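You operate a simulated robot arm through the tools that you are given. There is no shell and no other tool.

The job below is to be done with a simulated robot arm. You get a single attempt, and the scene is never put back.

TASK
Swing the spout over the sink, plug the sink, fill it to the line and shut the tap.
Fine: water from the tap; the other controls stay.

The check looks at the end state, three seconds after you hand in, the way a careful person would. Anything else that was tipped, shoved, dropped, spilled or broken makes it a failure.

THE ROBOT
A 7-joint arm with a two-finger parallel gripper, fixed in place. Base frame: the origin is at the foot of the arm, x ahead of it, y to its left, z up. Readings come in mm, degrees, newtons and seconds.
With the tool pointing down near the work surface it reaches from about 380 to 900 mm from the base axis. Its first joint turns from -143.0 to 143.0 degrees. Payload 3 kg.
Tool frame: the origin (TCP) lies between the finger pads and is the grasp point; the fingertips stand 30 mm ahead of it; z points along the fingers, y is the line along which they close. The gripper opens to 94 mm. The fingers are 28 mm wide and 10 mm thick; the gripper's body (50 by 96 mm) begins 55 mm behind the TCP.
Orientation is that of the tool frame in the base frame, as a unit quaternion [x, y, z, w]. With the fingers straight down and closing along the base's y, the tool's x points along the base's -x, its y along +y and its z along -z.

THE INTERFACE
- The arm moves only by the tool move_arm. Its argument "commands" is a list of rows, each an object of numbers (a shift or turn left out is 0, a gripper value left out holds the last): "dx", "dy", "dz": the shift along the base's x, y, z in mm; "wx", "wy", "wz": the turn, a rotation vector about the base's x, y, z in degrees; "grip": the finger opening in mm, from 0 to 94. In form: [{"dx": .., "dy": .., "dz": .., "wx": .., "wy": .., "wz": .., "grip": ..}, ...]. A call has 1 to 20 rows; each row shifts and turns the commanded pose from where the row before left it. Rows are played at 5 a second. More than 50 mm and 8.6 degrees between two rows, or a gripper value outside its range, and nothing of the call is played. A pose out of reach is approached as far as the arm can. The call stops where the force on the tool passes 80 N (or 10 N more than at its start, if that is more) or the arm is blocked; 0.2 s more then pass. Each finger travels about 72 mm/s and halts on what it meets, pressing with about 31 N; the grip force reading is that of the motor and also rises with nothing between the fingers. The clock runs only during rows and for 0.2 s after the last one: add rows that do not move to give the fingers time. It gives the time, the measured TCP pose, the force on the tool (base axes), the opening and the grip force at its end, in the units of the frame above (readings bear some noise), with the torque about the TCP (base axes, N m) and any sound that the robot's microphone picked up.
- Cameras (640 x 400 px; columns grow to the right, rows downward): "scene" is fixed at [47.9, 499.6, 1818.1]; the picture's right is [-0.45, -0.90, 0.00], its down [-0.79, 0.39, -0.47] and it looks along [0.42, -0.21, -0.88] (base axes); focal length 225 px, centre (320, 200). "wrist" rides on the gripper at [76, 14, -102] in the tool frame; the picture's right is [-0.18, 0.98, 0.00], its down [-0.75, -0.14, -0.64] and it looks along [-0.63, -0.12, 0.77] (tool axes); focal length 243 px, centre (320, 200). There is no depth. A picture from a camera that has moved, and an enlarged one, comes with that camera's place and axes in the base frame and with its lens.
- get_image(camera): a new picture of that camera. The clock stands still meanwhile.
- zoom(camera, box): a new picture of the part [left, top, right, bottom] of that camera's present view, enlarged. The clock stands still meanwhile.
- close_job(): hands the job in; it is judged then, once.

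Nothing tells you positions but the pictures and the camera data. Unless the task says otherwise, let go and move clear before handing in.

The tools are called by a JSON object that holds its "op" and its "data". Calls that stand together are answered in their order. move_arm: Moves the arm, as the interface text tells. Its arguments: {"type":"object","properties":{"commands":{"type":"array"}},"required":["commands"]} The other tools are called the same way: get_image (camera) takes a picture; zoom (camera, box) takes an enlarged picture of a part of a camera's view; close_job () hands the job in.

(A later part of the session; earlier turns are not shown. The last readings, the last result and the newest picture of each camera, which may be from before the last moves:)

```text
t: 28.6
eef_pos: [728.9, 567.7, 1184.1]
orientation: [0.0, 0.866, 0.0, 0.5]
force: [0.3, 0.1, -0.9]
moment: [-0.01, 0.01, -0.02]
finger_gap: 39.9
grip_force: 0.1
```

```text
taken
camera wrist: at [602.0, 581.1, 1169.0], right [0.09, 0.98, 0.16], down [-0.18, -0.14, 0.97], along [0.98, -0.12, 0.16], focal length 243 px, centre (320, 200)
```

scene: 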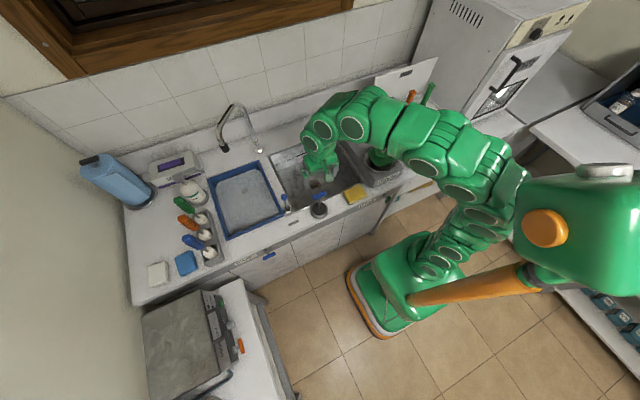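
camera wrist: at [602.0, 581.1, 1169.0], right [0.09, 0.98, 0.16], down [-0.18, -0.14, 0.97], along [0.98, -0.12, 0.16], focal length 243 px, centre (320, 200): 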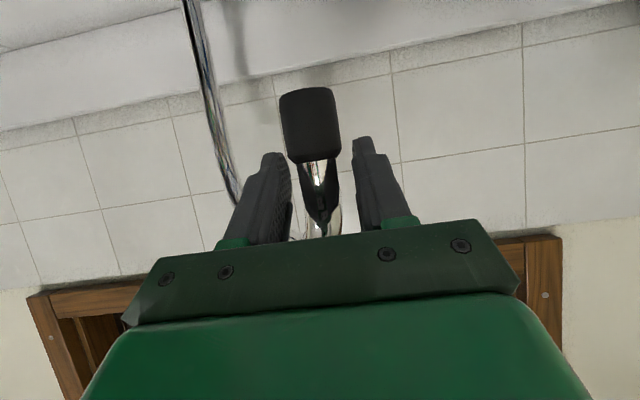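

The spout is caged between the fingers. I'll sweep it along its arc about the pivot, checking halfway.

{"op": "move_arm", "data": {"commands": [{"dy": -11}, {"dx": -7, "dy": -10}, {"dx": -7.5, "dy": -10.5}, {"dx": -6, "dy": -11}, {"dx": -6, "dy": -11.5}, {"dx": -5, "dy": -12}, {"dx": -4.5, "dy": -12}, {}]}}

{"op": "get_image", "data": {"camera": "wrist"}}

{"op": "get_image", "data": {"camera": "scene"}}

```text
t: 30.4
eef_pos: [691.9, 488.3, 1183.0]
orientation: [-0.001, 0.866, 0.0, 0.5]
force: [0.3, 0.3, -0.4]
moment: [-0.01, 0.01, 0.0]
finger_gap: 40.0
grip_force: 0.1
```

```text
taken
camera wrist: at [565.8, 502.2, 1168.1], right [0.09, 0.98, 0.16], down [-0.18, -0.14, 0.97], along [0.98, -0.12, 0.16], focal length 243 px, centre (320, 200)
```

wrist: 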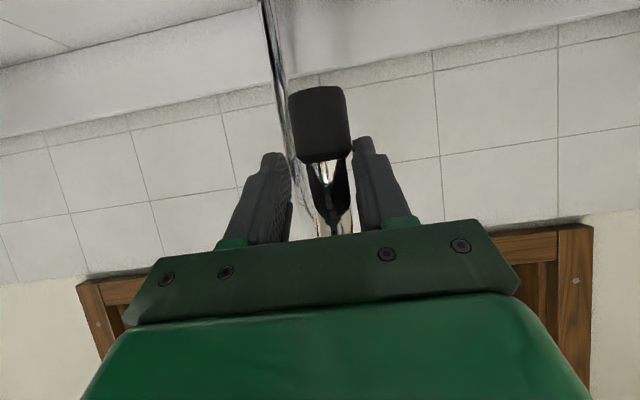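

```text
taken
```

scene: 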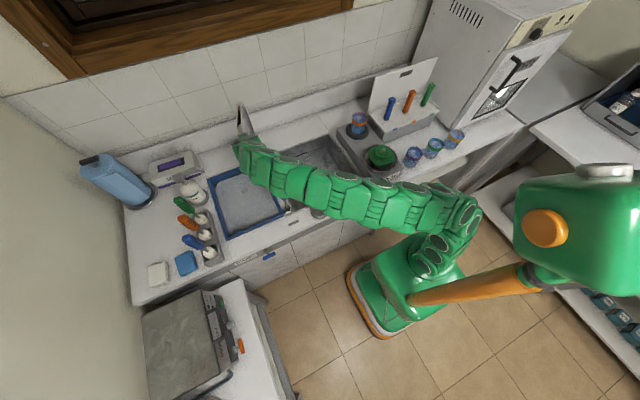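

The spout follows smoothly. I'll continue the arc until the nozzle is well over the basin.

{"op": "move_arm", "data": {"commands": [{"dx": -3.5, "dy": -12.4}, {"dx": -2.9, "dy": -12.4}, {"dx": -2, "dy": -12.7}, {"dx": -1.4, "dy": -12.8}, {"dx": -0.4, "dy": -12.8}, {"dx": 0.2, "dy": -12.9}, {"dx": 1.2, "dy": -12.8}, {"dx": 1.7, "dy": -12.7}, {"dx": 2.7, "dy": -12.6}, {"dx": 3.3, "dy": -12.5}, {"dx": 4.2, "dy": -12.2}, {"dx": 4.8, "dy": -11.8}, {"dx": 5, "dy": -10}, {"dx": 5, "dy": -9.7}, {"dx": 5, "dy": -7.7}, {"dx": 4.9, "dy": -7.7}, {}, {}]}}

{"op": "get_image", "data": {"camera": "wrist"}}

{"op": "get_image", "data": {"camera": "scene"}}

```text
t: 34.2
eef_pos: [722.0, 303.0, 1183.2]
orientation: [-0.001, 0.866, 0.001, 0.5]
force: [0.2, -0.1, -0.4]
moment: [0.01, 0.0, 0.02]
finger_gap: 40.2
grip_force: 0.2
```

```text
taken
camera wrist: at [593.9, 317.3, 1167.4], right [0.09, 0.98, 0.16], down [-0.18, -0.14, 0.97], along [0.98, -0.12, 0.16], focal length 243 px, centre (320, 200)
```

wrist: 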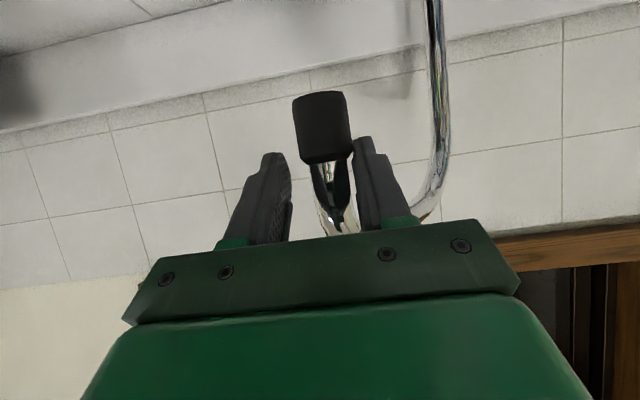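

```text
taken
```

scene: 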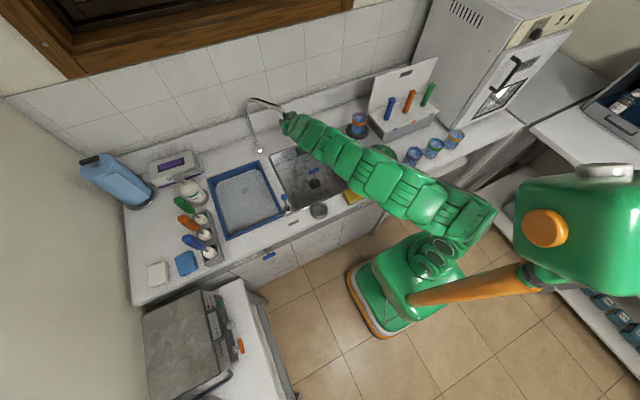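

The nozzle is at about (723, 311), well over the basin. I'll open slightly, back straight out, and check.

{"op": "move_arm", "data": {"commands": [{"grip": 64}, {"grip": 64}, {"dx": -30}, {"dx": -40}, {"dx": -40}, {"dx": -40}, {}]}}

{"op": "get_image", "data": {"camera": "wrist"}}

{"op": "zoom", "data": {"camera": "scene", "box": [220, 80, 380, 220]}}

```text
t: 36.0
eef_pos: [585.8, 295.8, 1123.6]
orientation: [0.008, 0.89, -0.016, 0.455]
force: [0.6, -0.1, -0.3]
moment: [0.02, 0.02, 0.01]
finger_gap: 64.2
grip_force: 0.0
stopped in row 7: the arm was blocked; the commanded pose is now the measured one
```

```text
taken
camera wrist: at [456.7, 313.4, 1121.5], right [0.14, 0.98, 0.13], down [-0.08, -0.12, 0.99], along [0.99, -0.14, 0.06], focal length 243 px, centre (320, 200)
```

wrist: 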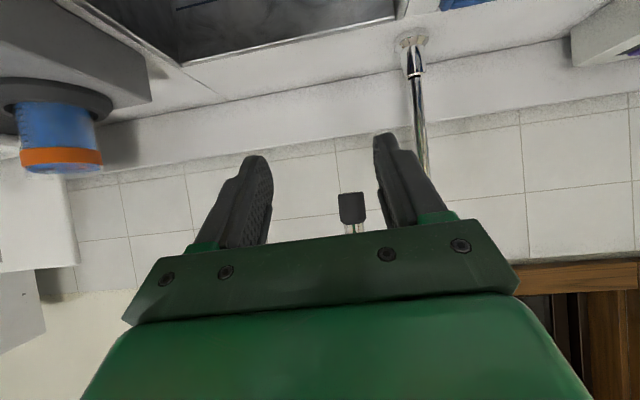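

```text
2.86 times, centred on (300, 150) of scene
camera zoom: at [47.9, 499.6, 1818.1], right [-0.45, -0.9, 0.0], down [-0.79, 0.39, -0.47], along [0.42, -0.21, -0.88], focal length 643 px, centre (377, 343)
```

zoom: 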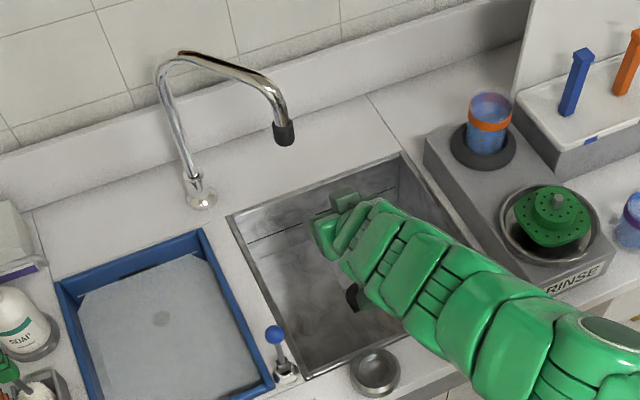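

The spout is now over the sink. The arm reported being blocked while retreating, so I'll look at the whole scene before moving on.

{"op": "get_image", "data": {"camera": "scene"}}

{"op": "zoom", "data": {"camera": "scene", "box": [280, 120, 520, 300]}}

```text
taken
```

scene: 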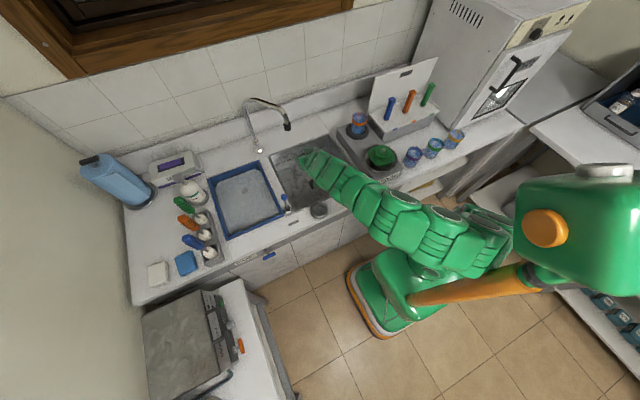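

```text
2.22 times, centred on (400, 210) of scene
camera zoom: at [47.9, 499.6, 1818.1], right [-0.45, -0.9, 0.0], down [-0.79, 0.39, -0.47], along [0.42, -0.21, -0.88], focal length 500 px, centre (142, 178)
```

zoom: 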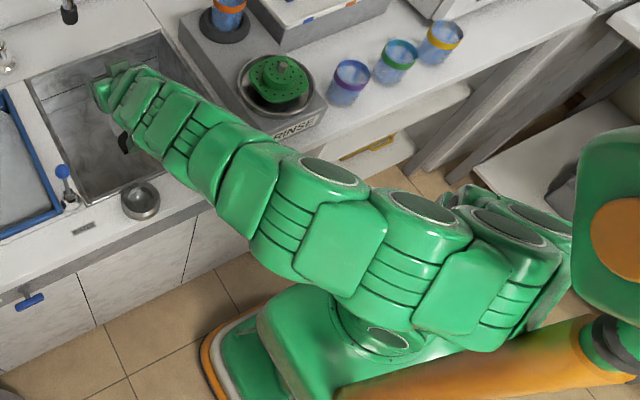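

The arm had folded too close to its base while tilted, and nothing was touched. Untilting in place should relieve that and keep clear of the spout.

{"op": "move_arm", "data": {"commands": [{"wy": 5, "dz": 5}, {"wy": 7, "dz": 5}, {"wy": 7, "dz": 5}, {"wy": 7}, {"wy": 7}, {"wy": 7}, {"wy": 7}, {"wy": 7.2}, {}]}}

{"op": "get_image", "data": {"camera": "scene"}}

{"op": "get_image", "data": {"camera": "wrist"}}

```text
t: 38.0
eef_pos: [583.1, 296.9, 1141.1]
orientation: [-0.003, 1.0, -0.017, 0.001]
force: [-0.8, 0.2, -0.1]
moment: [-0.01, 0.03, 0.03]
finger_gap: 63.9
grip_force: 0.1
```

```text
taken
```

scene: 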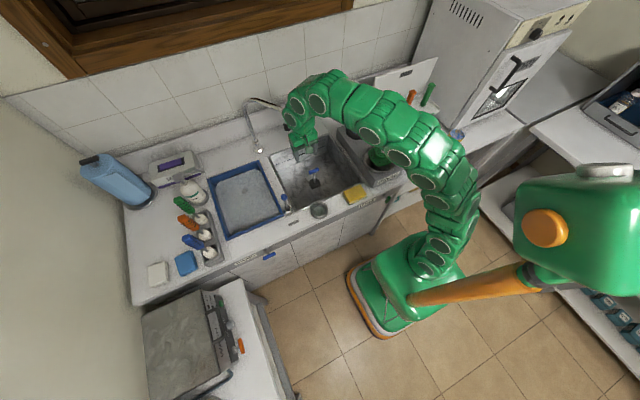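

```text
taken
camera wrist: at [506.4, 314.2, 1242.2], right [0.18, 0.98, -0.03], down [0.75, -0.11, 0.65], along [0.63, -0.14, -0.76], focal length 243 px, centre (320, 200)
```

wrist: 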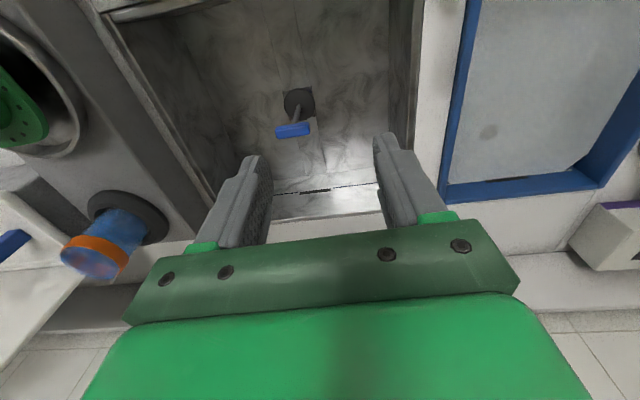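

The tool is vertical again. Next I'll move to a spot with a clear view of the tap's hub, to see which way the lever turns.

{"op": "move_arm", "data": {"commands": [{"wx": 1.95, "dx": -35, "dy": 10, "grip": 94}, {"dx": -35, "dy": 10}, {"dx": -35, "dy": 10}, {"dx": -35, "dy": 10, "dz": -10}, {"dx": -10, "dz": -30}, {}]}}

{"op": "get_image", "data": {"camera": "wrist"}}

{"op": "zoom", "data": {"camera": "wrist", "box": [390, 80, 550, 240]}}

{"op": "zoom", "data": {"camera": "scene", "box": [270, 180, 310, 220]}}

```text
t: 39.4
eef_pos: [434.9, 336.8, 1103.1]
orientation: [-0.003, 1.0, 0.0, 0.002]
force: [-1.4, -0.3, 0.8]
moment: [0.01, -0.03, 0.0]
finger_gap: 94.0
grip_force: 0.0
```

```text
taken
camera wrist: at [357.7, 350.2, 1204.5], right [0.18, 0.98, 0.0], down [0.75, -0.14, 0.65], along [0.64, -0.11, -0.76], focal length 243 px, centre (320, 200)
```

wrist: 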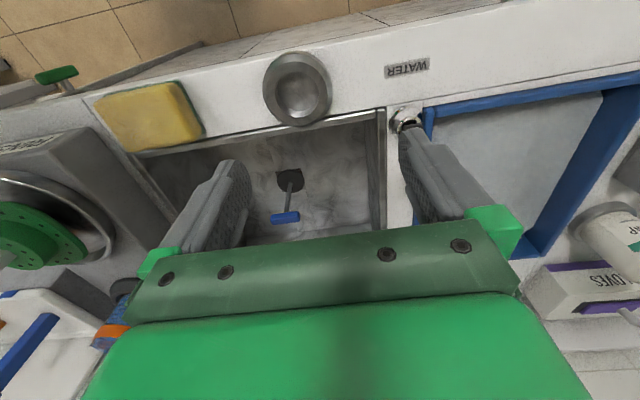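

```text
2.50 times, centred on (470, 160) of wrist
camera zoom: at [357.7, 350.2, 1204.5], right [0.18, 0.98, 0.0], down [0.75, -0.14, 0.65], along [0.64, -0.11, -0.76], focal length 606 px, centre (-55, 300)
```

zoom: 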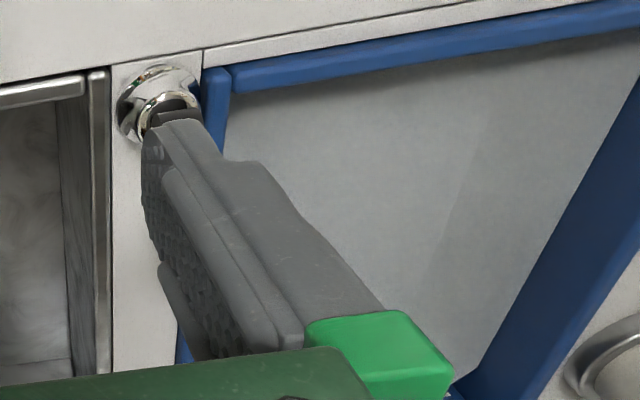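

```text
10.00 times, centred on (290, 200) of scene
camera zoom: at [47.9, 499.6, 1818.1], right [-0.45, -0.9, 0.0], down [-0.79, 0.39, -0.47], along [0.42, -0.21, -0.88], focal length 2251 px, centre (620, 200)
```

zoom: 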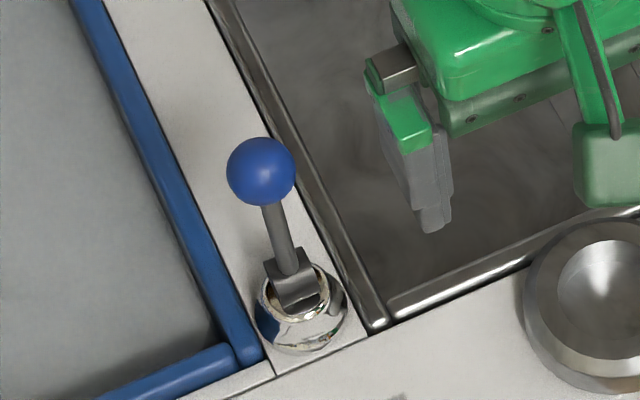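

The finger hides the lever, so I'll close the gripper and shift a little for a clean look.

{"op": "move_arm", "data": {"commands": [{"grip": 10, "dy": -10}, {"grip": 10, "dy": -10}, {"grip": 10, "dy": -5}, {"grip": 10}]}}

{"op": "get_image", "data": {"camera": "wrist"}}

{"op": "zoom", "data": {"camera": "wrist", "box": [400, 90, 520, 200]}}

```text
t: 40.4
eef_pos: [435.8, 311.5, 1101.3]
orientation: [-0.002, 1.0, 0.0, 0.002]
force: [0.7, -0.3, 0.0]
moment: [0.03, -0.03, -0.01]
finger_gap: 10.0
grip_force: 0.0
```

```text
taken
camera wrist: at [357.9, 324.9, 1203.6], right [0.18, 0.98, 0.0], down [0.75, -0.14, 0.64], along [0.63, -0.12, -0.76], focal length 243 px, centre (320, 200)
```

wrist: 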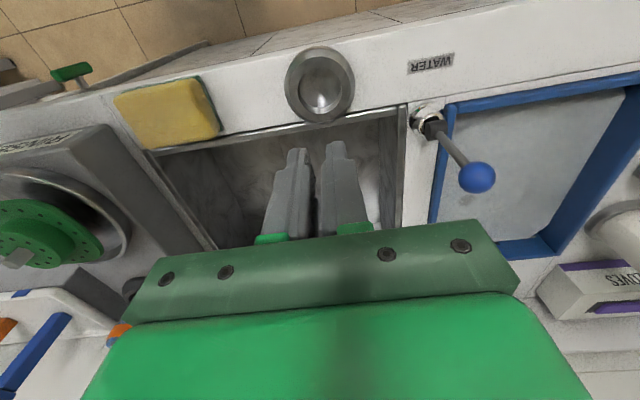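

```text
3.64 times, centred on (460, 145) of wrist
camera zoom: at [357.9, 324.9, 1203.6], right [0.18, 0.98, 0.0], down [0.75, -0.14, 0.64], along [0.63, -0.12, -0.76], focal length 882 px, centre (-189, 400)
```

zoom: 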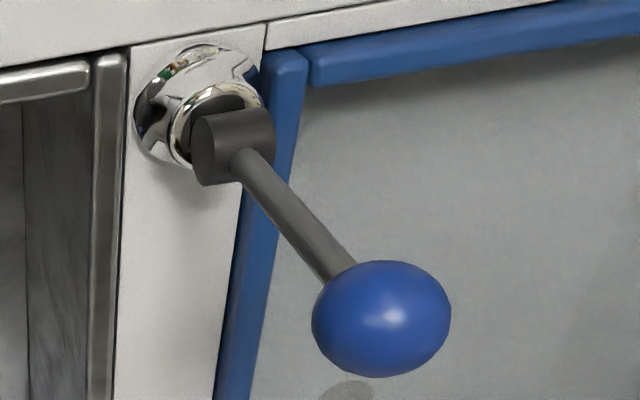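

The hub is a horizontal cylinder along y, so the lever swings in ±x, with its pivot near z 937 and the ball at about (496.5, 435, 1034). I'll come over the ball with open fingers and grip it along y, which is parallel to the lever's axis.

{"op": "move_arm", "data": {"commands": [{"dz": 20, "grip": 94}, {"dx": 15, "dy": 30, "wx": 0.2}, {"dx": 15, "dy": 30}, {"dx": 15, "dy": 30}, {"dx": 15, "dy": 33}, {}]}}

{"op": "get_image", "data": {"camera": "wrist"}}

```text
t: 41.8
eef_pos: [494.0, 433.9, 1119.3]
orientation: [-0.002, 1.0, 0.002, 0.003]
force: [0.9, -0.6, 0.4]
moment: [-0.01, 0.0, -0.03]
finger_gap: 94.4
grip_force: 0.0
```

```text
taken
camera wrist: at [416.7, 447.8, 1220.9], right [0.18, 0.98, 0.0], down [0.75, -0.14, 0.64], along [0.63, -0.11, -0.76], focal length 243 px, centre (320, 200)
```

wrist: 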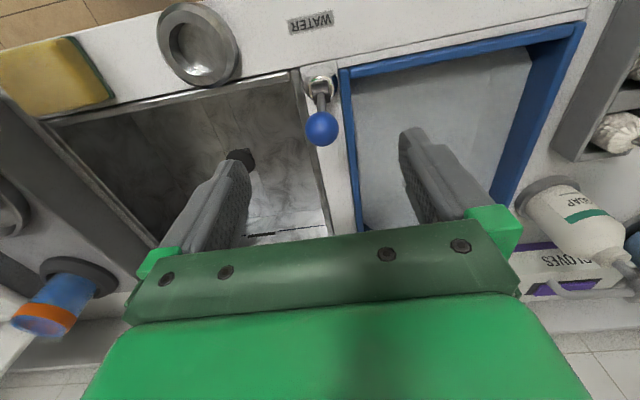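

{"op": "move_arm", "data": {"commands": [{"dz": -30, "dx": 2, "dy": 1}, {"dz": -30}, {"dz": -24}, {}]}}

{"op": "get_image", "data": {"camera": "wrist"}}

{"op": "zoom", "data": {"camera": "scene", "box": [250, 120, 370, 220]}}

```text
t: 42.8
eef_pos: [494.8, 437.1, 1034.0]
orientation: [-0.003, 1.0, 0.001, 0.001]
force: [0.1, 0.0, -0.1]
moment: [0.0, -0.03, 0.01]
finger_gap: 93.9
grip_force: 0.0
```

```text
taken
camera wrist: at [417.5, 449.9, 1136.2], right [0.18, 0.98, 0.0], down [0.75, -0.14, 0.64], along [0.63, -0.11, -0.76], focal length 243 px, centre (320, 200)
```

wrist: 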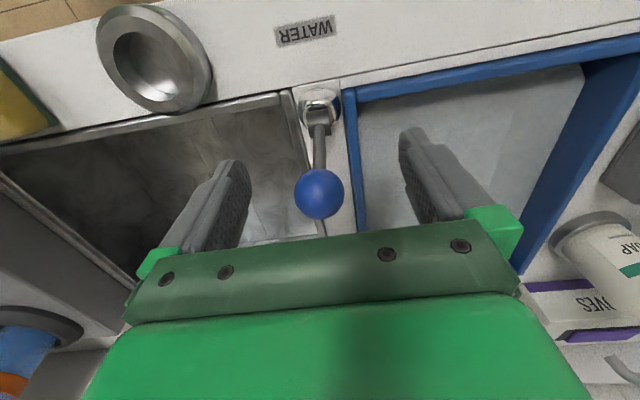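

```text
4.00 times, centred on (310, 170) of scene
camera zoom: at [47.9, 499.6, 1818.1], right [-0.45, -0.9, 0.0], down [-0.79, 0.39, -0.47], along [0.42, -0.21, -0.88], focal length 900 px, centre (360, 320)
```

zoom: 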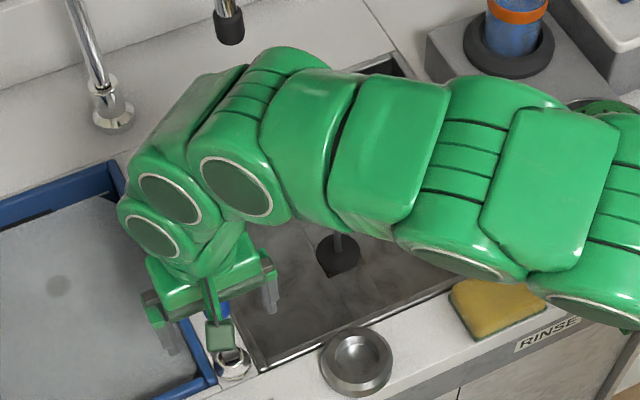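

The ball is between the fingers. Gripping it.

{"op": "move_arm", "data": {"commands": [{"grip": 24, "dx": 1, "dy": -1}, {"grip": 24}, {"grip": 24}, {"grip": 24}, {"grip": 24}]}}

{"op": "zoom", "data": {"camera": "wrist", "box": [220, 70, 440, 240]}}

```text
t: 44.0
eef_pos: [496.6, 435.5, 1036.0]
orientation: [-0.002, 1.0, 0.001, 0.001]
force: [2.5, -7.5, 1.8]
moment: [0.0, -0.27, -0.03]
finger_gap: 26.9
grip_force: 44.8
```

```text
2.35 times, centred on (330, 155) of wrist
camera zoom: at [419.1, 448.6, 1137.4], right [0.18, 0.98, 0.0], down [0.75, -0.14, 0.64], along [0.63, -0.11, -0.76], focal length 571 px, centre (296, 306)
```

zoom: 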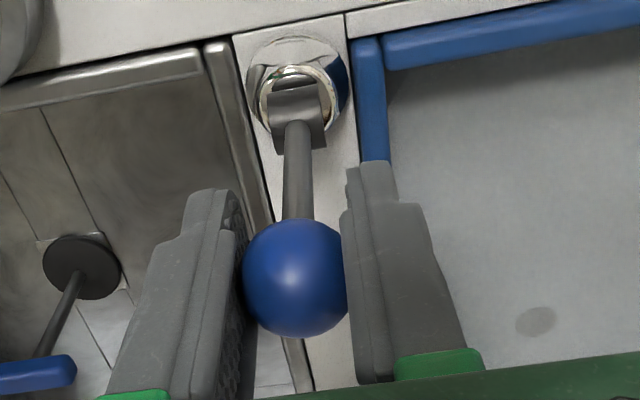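

Gripped. I'll try a few millimetres towards me (−x) and read the force to find the opening direction.

{"op": "move_arm", "data": {"commands": [{"dx": -2}, {"dx": -2}, {"dx": -2}, {}]}}

{"op": "zoom", "data": {"camera": "scene", "box": [250, 90, 370, 220]}}

```text
t: 45.0
eef_pos: [490.2, 435.0, 1034.6]
orientation: [-0.004, 1.0, 0.001, 0.002]
force: [11.9, 8.7, -14.8]
moment: [0.02, -1.03, 0.04]
finger_gap: 27.0
grip_force: 45.4
```

```text
3.08 times, centred on (310, 155) of scene
camera zoom: at [47.9, 499.6, 1818.1], right [-0.45, -0.9, 0.0], down [-0.79, 0.39, -0.47], along [0.42, -0.21, -0.88], focal length 693 px, centre (351, 338)
```

zoom: 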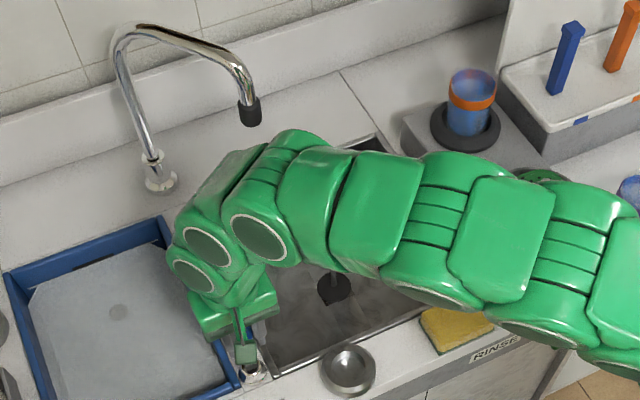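

{"op": "zoom", "data": {"camera": "wrist", "box": [220, 70, 440, 240]}}

{"op": "zoom", "data": {"camera": "scene", "box": [270, 180, 310, 220]}}

```text
2.35 times, centred on (330, 155) of wrist
camera zoom: at [413.3, 448.5, 1137.7], right [0.18, 0.98, 0.0], down [0.75, -0.14, 0.64], along [0.63, -0.11, -0.77], focal length 571 px, centre (296, 306)
```

zoom: 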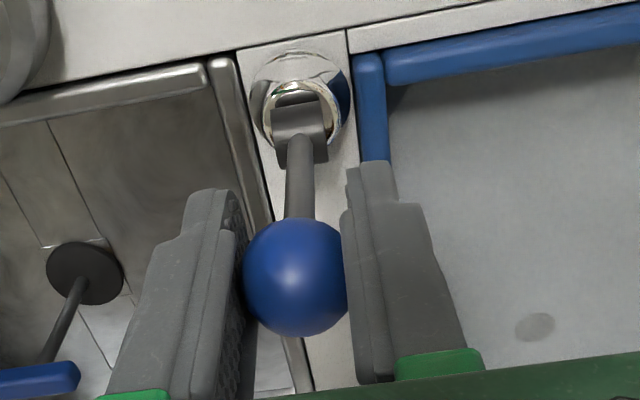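

```text
10.00 times, centred on (290, 200) of scene
camera zoom: at [47.9, 499.6, 1818.1], right [-0.45, -0.9, 0.0], down [-0.79, 0.39, -0.47], along [0.42, -0.21, -0.88], focal length 2251 px, centre (620, 200)
```

zoom: 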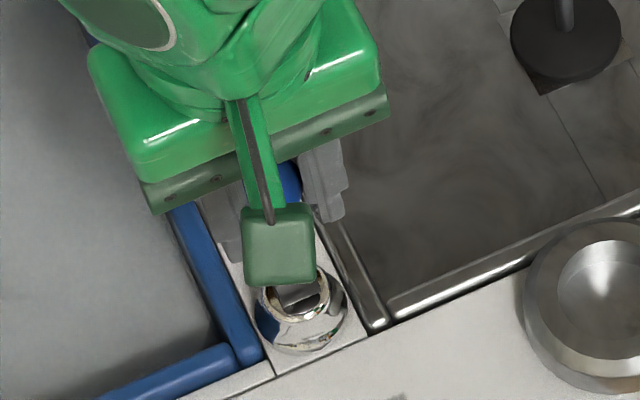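

The lever is following towards me with light resistance, but no water yet. I'll continue along its arc in small steps.

{"op": "move_arm", "data": {"commands": [{"dx": -3.5, "dz": -0.4}, {"dx": -3.5, "dz": -0.5}, {"dx": -3.5, "dz": -0.6}, {}]}}

{"op": "zoom", "data": {"camera": "scene", "box": [250, 90, 370, 220]}}

{"op": "zoom", "data": {"camera": "wrist", "box": [220, 70, 440, 240]}}

```text
t: 46.0
eef_pos: [481.4, 435.2, 1035.9]
orientation: [-0.003, 1.0, 0.002, 0.003]
force: [12.4, 16.2, 7.1]
moment: [0.09, -1.31, 0.03]
finger_gap: 27.1
grip_force: 45.6
```

```text
3.08 times, centred on (310, 155) of scene
camera zoom: at [47.9, 499.6, 1818.1], right [-0.45, -0.9, 0.0], down [-0.79, 0.39, -0.47], along [0.42, -0.21, -0.88], focal length 693 px, centre (351, 338)
```

zoom: 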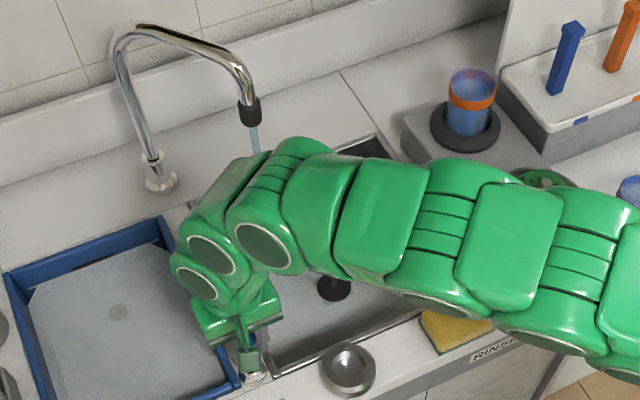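

```text
2.35 times, centred on (330, 155) of wrist
camera zoom: at [403.5, 448.3, 1137.2], right [0.18, 0.98, 0.0], down [0.75, -0.14, 0.65], along [0.64, -0.11, -0.76], focal length 571 px, centre (296, 306)
```

zoom: 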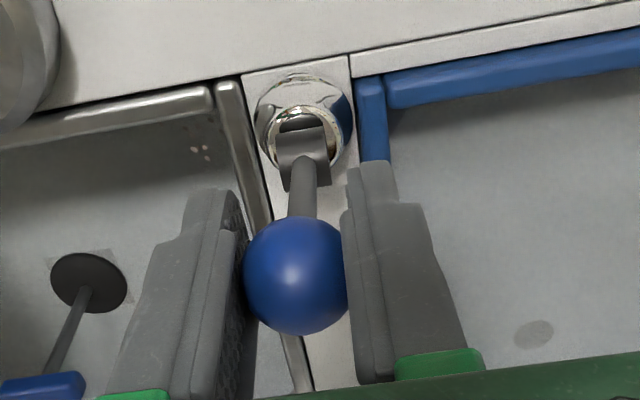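

Water is now running from the nozzle into the sink, so pulling towards me opens the tap. I'll let go and step back to a spot that leaves the sink visible, so I can gauge the flow rate.

{"op": "move_arm", "data": {"commands": [{"grip": 94}, {"grip": 94}, {"grip": 94}, {"dz": 45}, {"dz": 40, "dy": -20}, {"dx": -20, "dy": -45}, {"dx": -20, "dy": -45}, {}]}}

{"op": "zoom", "data": {"camera": "scene", "box": [250, 90, 370, 220]}}

{"op": "get_image", "data": {"camera": "wrist"}}

```text
t: 47.8
eef_pos: [439.6, 323.0, 1122.4]
orientation: [-0.003, 1.0, 0.001, 0.001]
force: [0.4, -0.6, -0.6]
moment: [0.0, 0.02, -0.02]
finger_gap: 93.8
grip_force: 0.1
```

```text
3.08 times, centred on (310, 155) of scene
camera zoom: at [47.9, 499.6, 1818.1], right [-0.45, -0.9, 0.0], down [-0.79, 0.39, -0.47], along [0.42, -0.21, -0.88], focal length 693 px, centre (351, 338)
```

zoom: 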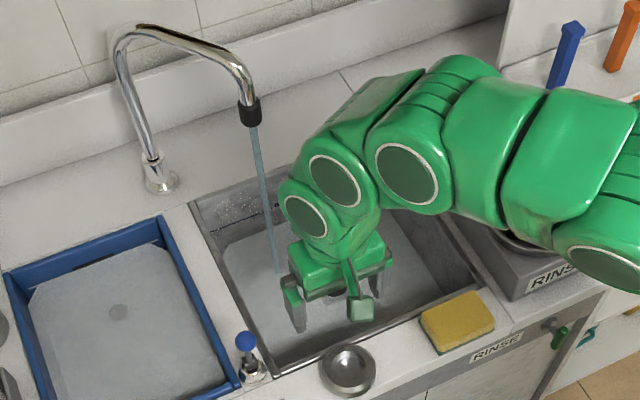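

```text
taken
camera wrist: at [361.8, 336.7, 1224.3], right [0.18, 0.98, 0.0], down [0.75, -0.14, 0.64], along [0.63, -0.11, -0.77], focal length 243 px, centre (320, 200)
```

wrist: 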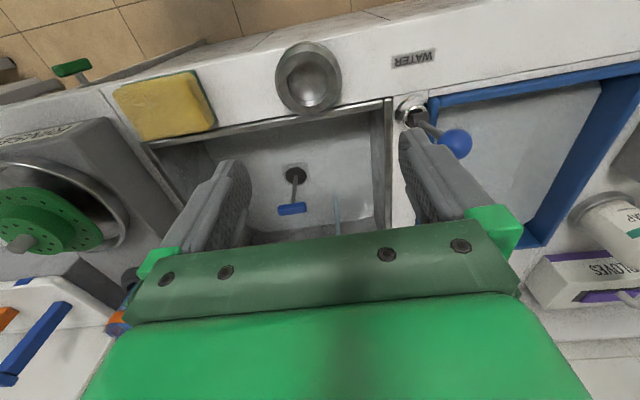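

The lever stays where I left it and the basin is filling. I'll zoom in on the waterline.

{"op": "zoom", "data": {"camera": "scene", "box": [280, 140, 330, 215]}}

{"op": "zoom", "data": {"camera": "wrist", "box": [230, 110, 410, 240]}}

```text
5.33 times, centred on (305, 178) of scene
camera zoom: at [47.9, 499.6, 1818.1], right [-0.45, -0.9, 0.0], down [-0.79, 0.39, -0.47], along [0.42, -0.21, -0.88], focal length 1201 px, centre (400, 320)
```

zoom: 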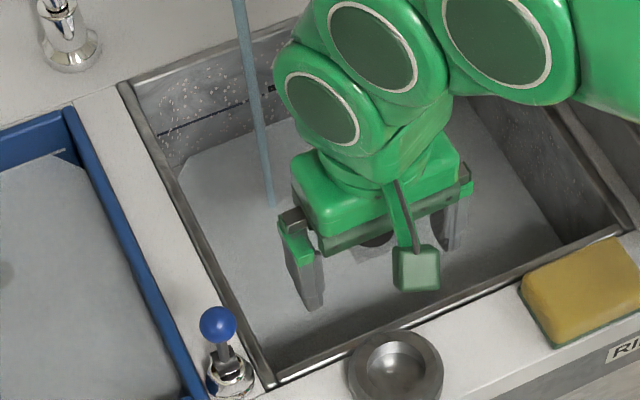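

```text
3.08 times, centred on (320, 175) of wrist
camera zoom: at [361.8, 336.7, 1224.3], right [0.18, 0.98, 0.0], down [0.75, -0.14, 0.64], along [0.63, -0.11, -0.77], focal length 746 px, centre (320, 277)
```

zoom: 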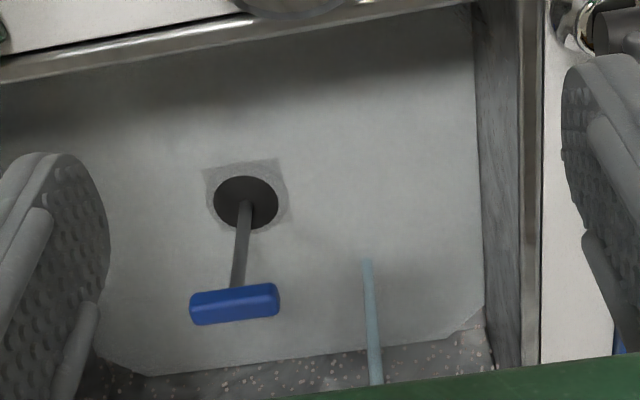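

The water is about 12 mm deep after roughly 2.5 s, so it's filling at about 5 mm/s. I'll rise a bit so the wrist camera sees the fill line on the back wall, and measure the rate.

{"op": "move_arm", "data": {"commands": [{"dz": 35}, {"dz": 35, "dy": -10}, {}]}}

{"op": "get_image", "data": {"camera": "wrist"}}

{"op": "zoom", "data": {"camera": "wrist", "box": [230, 140, 410, 250]}}

{"op": "zoom", "data": {"camera": "scene", "box": [280, 130, 330, 180]}}

```text
t: 48.6
eef_pos: [439.7, 312.2, 1191.5]
orientation: [-0.003, 1.0, 0.001, 0.001]
force: [0.2, 0.5, 0.7]
moment: [-0.02, 0.04, 0.0]
finger_gap: 93.8
grip_force: 0.1
```

```text
taken
camera wrist: at [362.6, 327.1, 1293.7], right [0.18, 0.98, 0.0], down [0.75, -0.14, 0.64], along [0.63, -0.11, -0.76], focal length 243 px, centre (320, 200)
```

wrist: 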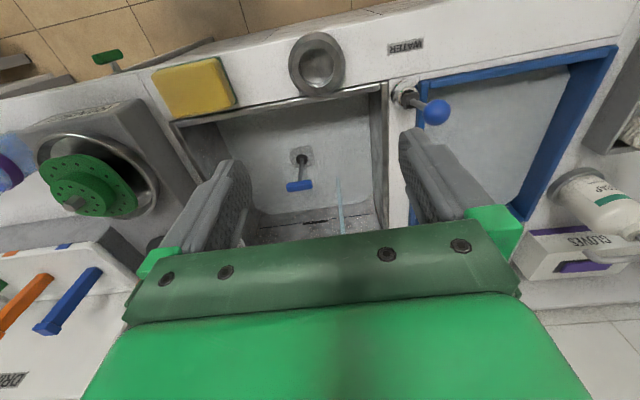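

```text
3.56 times, centred on (320, 195) of wrist
camera zoom: at [362.6, 327.1, 1293.7], right [0.18, 0.98, 0.0], down [0.75, -0.14, 0.64], along [0.63, -0.11, -0.76], focal length 863 px, centre (320, 218)
```

zoom: 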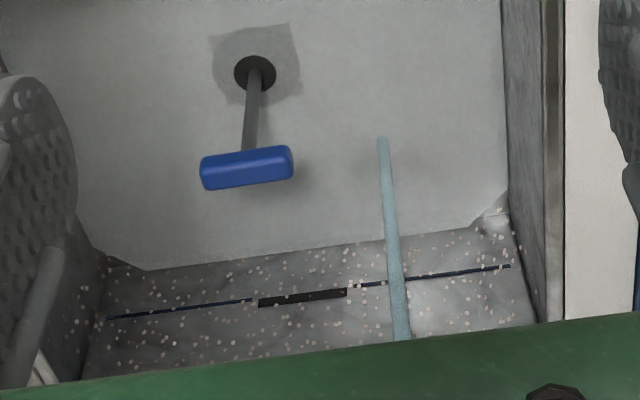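

```text
8.00 times, centred on (305, 155) of scene
camera zoom: at [47.9, 499.6, 1818.1], right [-0.45, -0.9, 0.0], down [-0.79, 0.39, -0.47], along [0.42, -0.21, -0.88], focal length 1801 px, centre (440, 560)
```

zoom: 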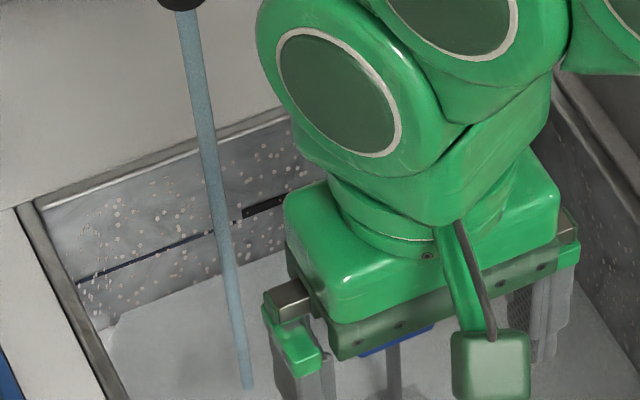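

{"op": "move_arm", "data": {"commands": [{}, {}, {}, {}, {}, {}, {}, {}, {}]}}

{"op": "zoom", "data": {"camera": "wrist", "box": [230, 140, 410, 250]}}

```text
t: 50.6
eef_pos: [440.2, 314.6, 1192.9]
orientation: [-0.003, 1.0, 0.001, 0.002]
force: [0.7, 0.1, -0.1]
moment: [0.0, 0.01, -0.02]
finger_gap: 93.8
grip_force: 0.1
```

```text
3.56 times, centred on (320, 195) of wrist
camera zoom: at [362.6, 327.2, 1293.5], right [0.18, 0.98, 0.0], down [0.75, -0.14, 0.64], along [0.63, -0.11, -0.76], focal length 863 px, centre (320, 218)
```

zoom: 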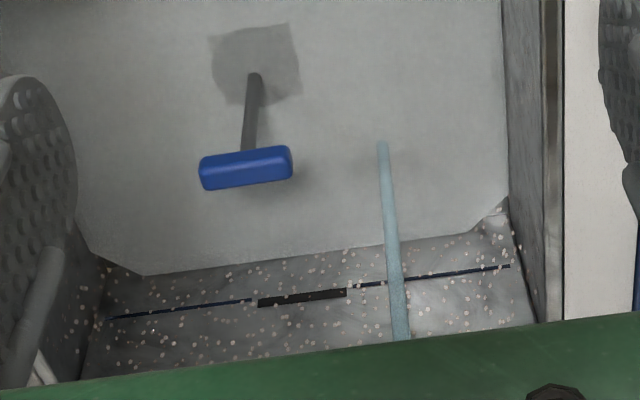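

The level is rising about 4 mm/s, with roughly 50 mm to go. I'll wait about 5 s and measure again.

{"op": "move_arm", "data": {"commands": [{}, {}, {}, {}, {}, {}, {}, {}, {}, {}, {}, {}, {}, {}, {}, {}, {}, {}, {}, {}]}}

{"op": "zoom", "data": {"camera": "wrist", "box": [230, 140, 410, 250]}}

{"op": "zoom", "data": {"camera": "scene", "box": [240, 90, 360, 220]}}

```text
t: 54.8
eef_pos: [440.0, 313.8, 1191.6]
orientation: [-0.002, 1.0, 0.001, 0.002]
force: [0.1, 0.4, 0.9]
moment: [-0.02, -0.02, 0.01]
finger_gap: 94.1
grip_force: 0.1
```

```text
3.56 times, centred on (320, 195) of wrist
camera zoom: at [362.6, 327.2, 1293.5], right [0.18, 0.98, 0.0], down [0.75, -0.14, 0.64], along [0.63, -0.11, -0.76], focal length 863 px, centre (320, 218)
```

zoom: 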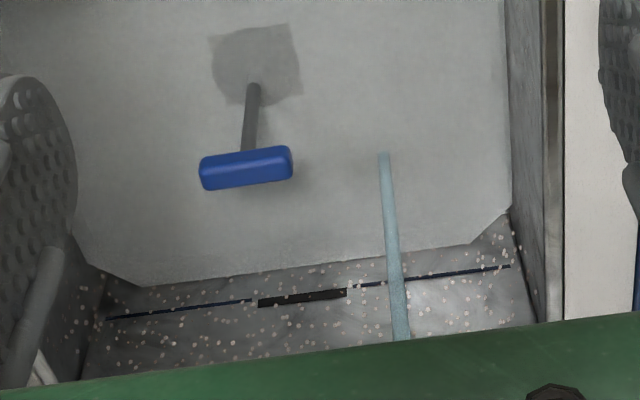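

```text
3.08 times, centred on (300, 155) of scene
camera zoom: at [47.9, 499.6, 1818.1], right [-0.45, -0.9, 0.0], down [-0.79, 0.39, -0.47], along [0.42, -0.21, -0.88], focal length 693 px, centre (382, 338)
```

zoom: 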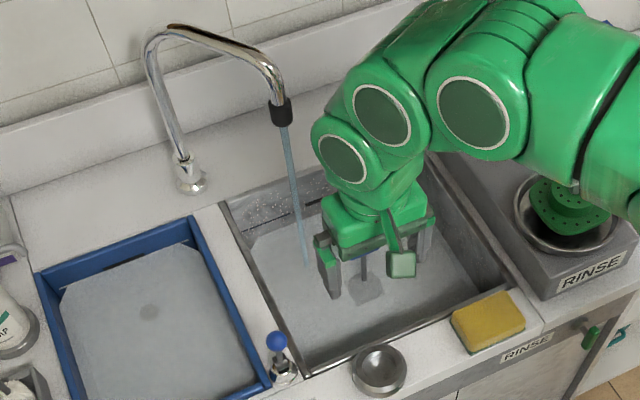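

About 34 mm to go at ~3.2 mm/s. Waiting another ~4 s.

{"op": "move_arm", "data": {"commands": [{}, {}, {}, {}, {}, {}, {}, {}, {}, {}, {}, {}, {}, {}, {}, {}, {}]}}

{"op": "zoom", "data": {"camera": "wrist", "box": [230, 140, 410, 250]}}

```text
t: 58.4
eef_pos: [440.2, 313.7, 1192.2]
orientation: [-0.002, 1.0, 0.002, 0.002]
force: [0.2, 0.2, -0.6]
moment: [0.02, -0.01, 0.02]
finger_gap: 94.1
grip_force: 0.0
```

```text
3.56 times, centred on (320, 195) of wrist
camera zoom: at [362.6, 327.2, 1293.5], right [0.18, 0.98, 0.0], down [0.75, -0.14, 0.64], along [0.63, -0.11, -0.76], focal length 863 px, centre (320, 218)
```

zoom: 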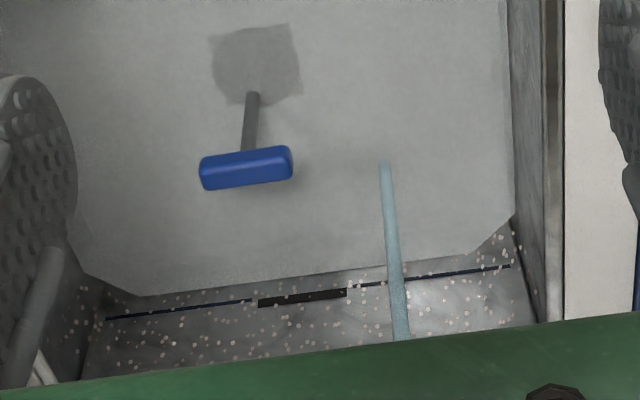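

About 7 s of filling remain. I'll return to the lever now, grip it, and hold it ready for a timed shut-off.

{"op": "move_arm", "data": {"commands": [{"dx": 10.3, "dy": 30.4, "dz": -21}, {"dx": 10.3, "dy": 30.4, "dz": -21}, {"dx": 10.3, "dy": 30.4, "dz": -21}, {"dx": 10.3, "dy": 30.4, "dz": -22}, {"dz": -36}, {"dz": -36}, {"grip": 24}, {"grip": 24}, {"grip": 24}]}}

{"op": "get_image", "data": {"camera": "wrist"}}

```text
t: 60.4
eef_pos: [480.5, 434.6, 1032.6]
orientation: [-0.002, 1.0, 0.0, 0.001]
force: [-1.0, -7.1, -0.6]
moment: [0.0, 0.11, -0.01]
finger_gap: 26.9
grip_force: 39.3
```

```text
taken
camera wrist: at [403.9, 448.7, 1133.9], right [0.18, 0.98, 0.0], down [0.75, -0.14, 0.64], along [0.63, -0.11, -0.76], focal length 243 px, centre (320, 200)
```

wrist: 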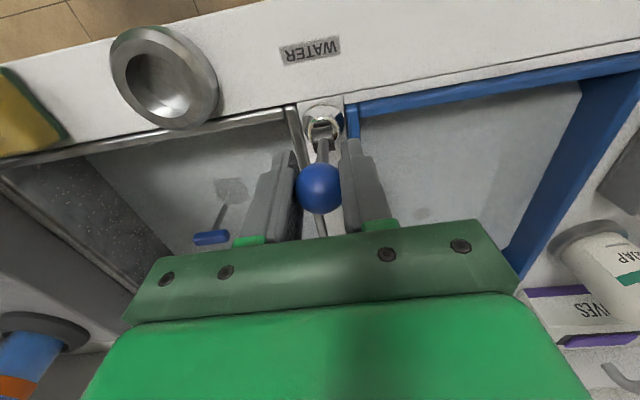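

Gripped. I'll hold for about 2.6 s more, then push the lever back upright, leaving a small margin for topping up.

{"op": "move_arm", "data": {"commands": [{}, {}, {}, {}, {}, {}, {}, {}, {}, {}, {}, {}, {}, {"dx": 4, "dz": 0.5}, {"dx": 4, "dz": 0.4}, {"dx": 4, "dz": 0.2}, {"dx": 4}, {}]}}

{"op": "zoom", "data": {"camera": "scene", "box": [250, 90, 370, 220]}}

{"op": "zoom", "data": {"camera": "wrist", "box": [180, 70, 440, 240]}}

```text
t: 64.2
eef_pos: [498.7, 435.5, 1035.4]
orientation: [-0.002, 1.0, 0.002, 0.002]
force: [-10.8, -39.0, -3.4]
moment: [-0.08, 1.08, -0.02]
finger_gap: 26.8
grip_force: 45.2
```

```text
3.08 times, centred on (310, 155) of scene
camera zoom: at [47.9, 499.6, 1818.1], right [-0.45, -0.9, 0.0], down [-0.79, 0.39, -0.47], along [0.42, -0.21, -0.88], focal length 693 px, centre (351, 338)
```

zoom: 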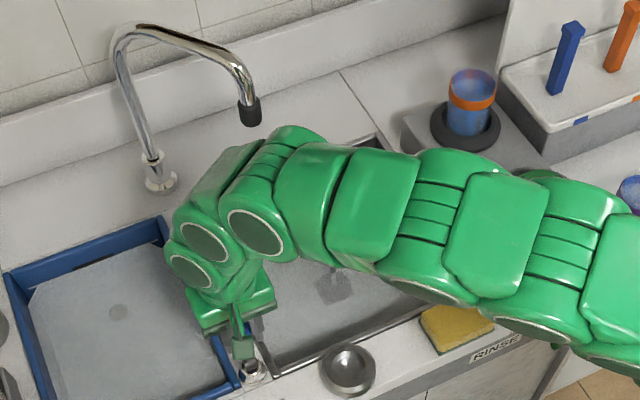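

```text
2.35 times, centred on (310, 155) of wrist
camera zoom: at [420.6, 448.8, 1136.4], right [0.18, 0.98, 0.0], down [0.75, -0.14, 0.64], along [0.63, -0.11, -0.76], focal length 571 px, centre (344, 306)
```

zoom: 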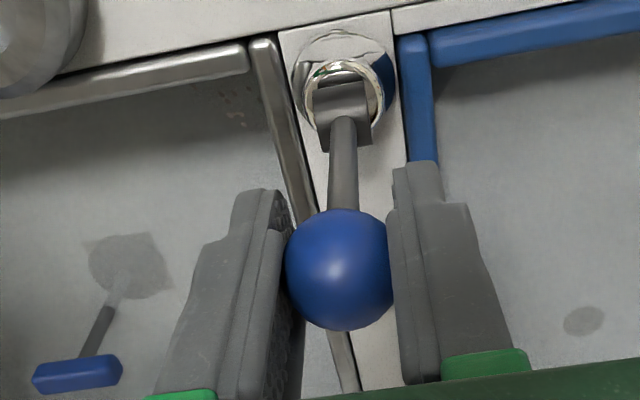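

The stream has stopped. I'll release the lever and back off to read the level.

{"op": "move_arm", "data": {"commands": [{"grip": 94}, {"grip": 94}, {"grip": 94}, {"dz": 40}, {"dz": 40}, {"dx": -14, "dy": -30, "dz": 19}, {"dx": -14, "dy": -30, "dz": 19}, {"dx": -15, "dy": -30, "dz": 19}, {"dx": -15, "dy": -31, "dz": 19}, {}]}}

{"op": "zoom", "data": {"camera": "wrist", "box": [230, 140, 410, 250]}}

{"op": "zoom", "data": {"camera": "scene", "box": [250, 90, 370, 220]}}

```text
t: 66.4
eef_pos: [438.4, 318.0, 1189.8]
orientation: [-0.001, 1.0, 0.001, 0.002]
force: [-0.3, -0.4, -0.3]
moment: [-0.01, 0.03, 0.03]
finger_gap: 94.0
grip_force: 0.0
```

```text
3.56 times, centred on (320, 195) of wrist
camera zoom: at [362.1, 331.0, 1291.3], right [0.18, 0.98, 0.0], down [0.75, -0.14, 0.64], along [0.63, -0.11, -0.76], focal length 863 px, centre (320, 218)
```

zoom: 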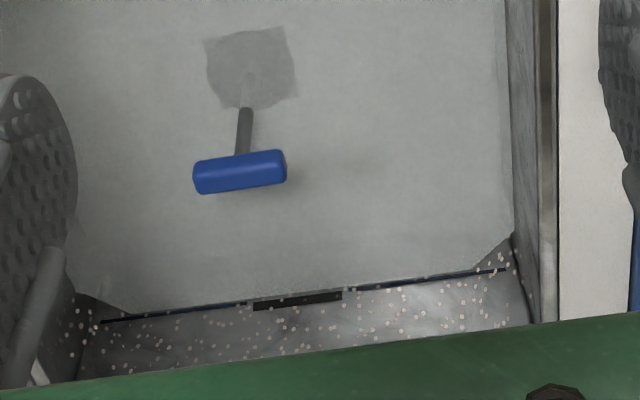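

```text
3.08 times, centred on (310, 155) of scene
camera zoom: at [47.9, 499.6, 1818.1], right [-0.45, -0.9, 0.0], down [-0.79, 0.39, -0.47], along [0.42, -0.21, -0.88], focal length 693 px, centre (351, 338)
```

zoom: 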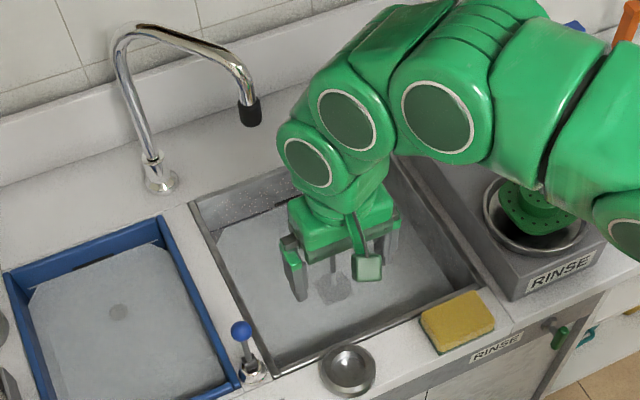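

The waterline is now just under the fill line. Zooming in closely to judge the gap.

{"op": "zoom", "data": {"camera": "wrist", "box": [250, 205, 320, 240]}}

{"op": "zoom", "data": {"camera": "wrist", "box": [315, 195, 385, 235]}}

{"op": "zoom", "data": {"camera": "scene", "box": [284, 140, 312, 170]}}

```text
9.14 times, centred on (285, 222) of wrist
camera zoom: at [362.1, 331.0, 1291.3], right [0.18, 0.98, 0.0], down [0.75, -0.14, 0.64], along [0.63, -0.11, -0.76], focal length 2218 px, centre (640, -6)
```

zoom: 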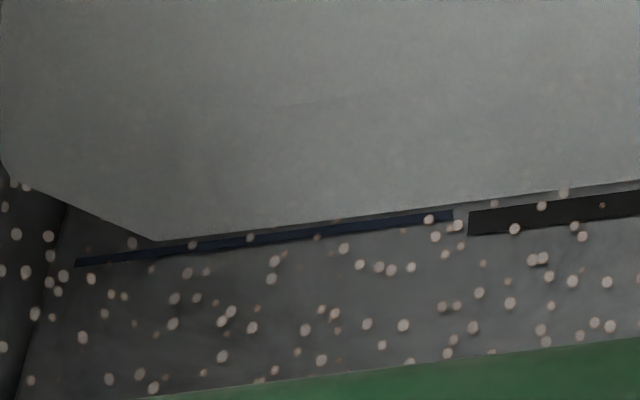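

```text
9.14 times, centred on (350, 215) of wrist
camera zoom: at [362.1, 331.0, 1291.3], right [0.18, 0.98, 0.0], down [0.75, -0.14, 0.64], along [0.63, -0.11, -0.76], focal length 2218 px, centre (46, 63)
```

zoom: 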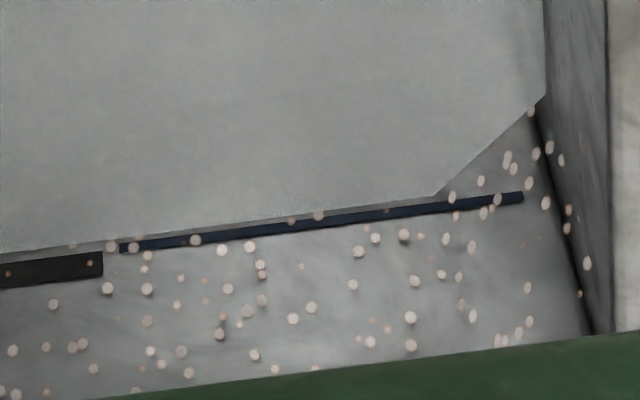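

```text
13.33 times, centred on (298, 155) of scene
camera zoom: at [47.9, 499.6, 1818.1], right [-0.45, -0.9, 0.0], down [-0.79, 0.39, -0.47], along [0.42, -0.21, -0.88], focal length 3002 px, centre (613, 800)
```

zoom: 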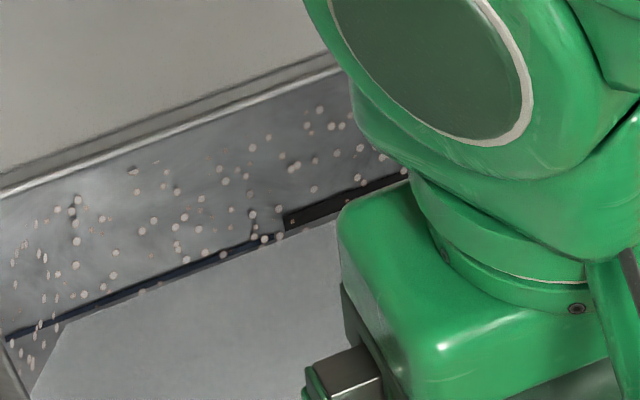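

The water is within a few millimetres of the line, but these steep views can't separate "slightly low" from the surface's edge being inset. With the tap off there's no hurry, so I'll take a shallower view of the back wall.

{"op": "move_arm", "data": {"commands": [{"wy": -7.5, "dx": 25, "dz": -20}, {"wy": -7.5, "dx": 25, "dz": -20}, {"wy": -7.5, "dx": 25, "dz": -25}, {"wy": -7.5, "dx": 25, "dz": -25}, {"dz": -35}, {"dz": -35}, {"dz": -35}, {"dz": -35}, {}]}}

{"op": "get_image", "data": {"camera": "wrist"}}

{"op": "get_image", "data": {"camera": "scene"}}

```text
t: 68.4
eef_pos: [540.8, 316.4, 959.2]
orientation: [-0.004, 0.965, 0.001, 0.261]
force: [-0.7, -0.4, 0.6]
moment: [0.01, -0.01, 0.0]
finger_gap: 94.1
grip_force: 0.1
```

```text
taken
camera wrist: at [422.2, 330.2, 1009.6], right [0.15, 0.98, 0.09], down [0.33, -0.14, 0.93], along [0.93, -0.11, -0.34], focal length 243 px, centre (320, 200)
```

wrist: 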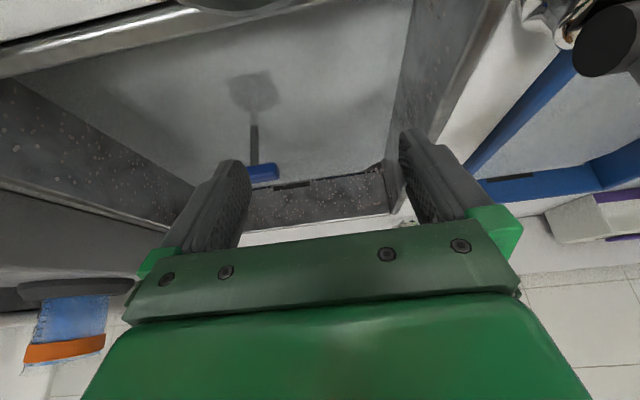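

```text
taken
```

scene: 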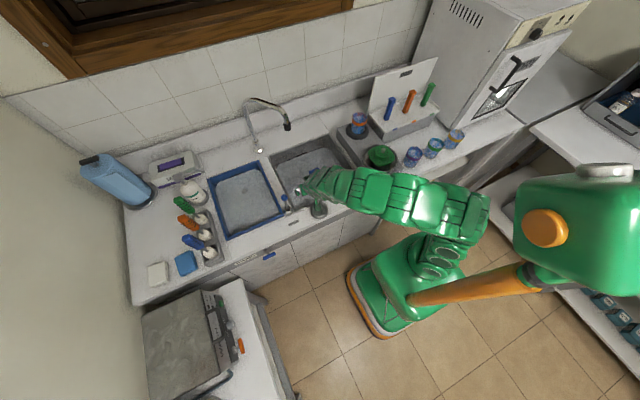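

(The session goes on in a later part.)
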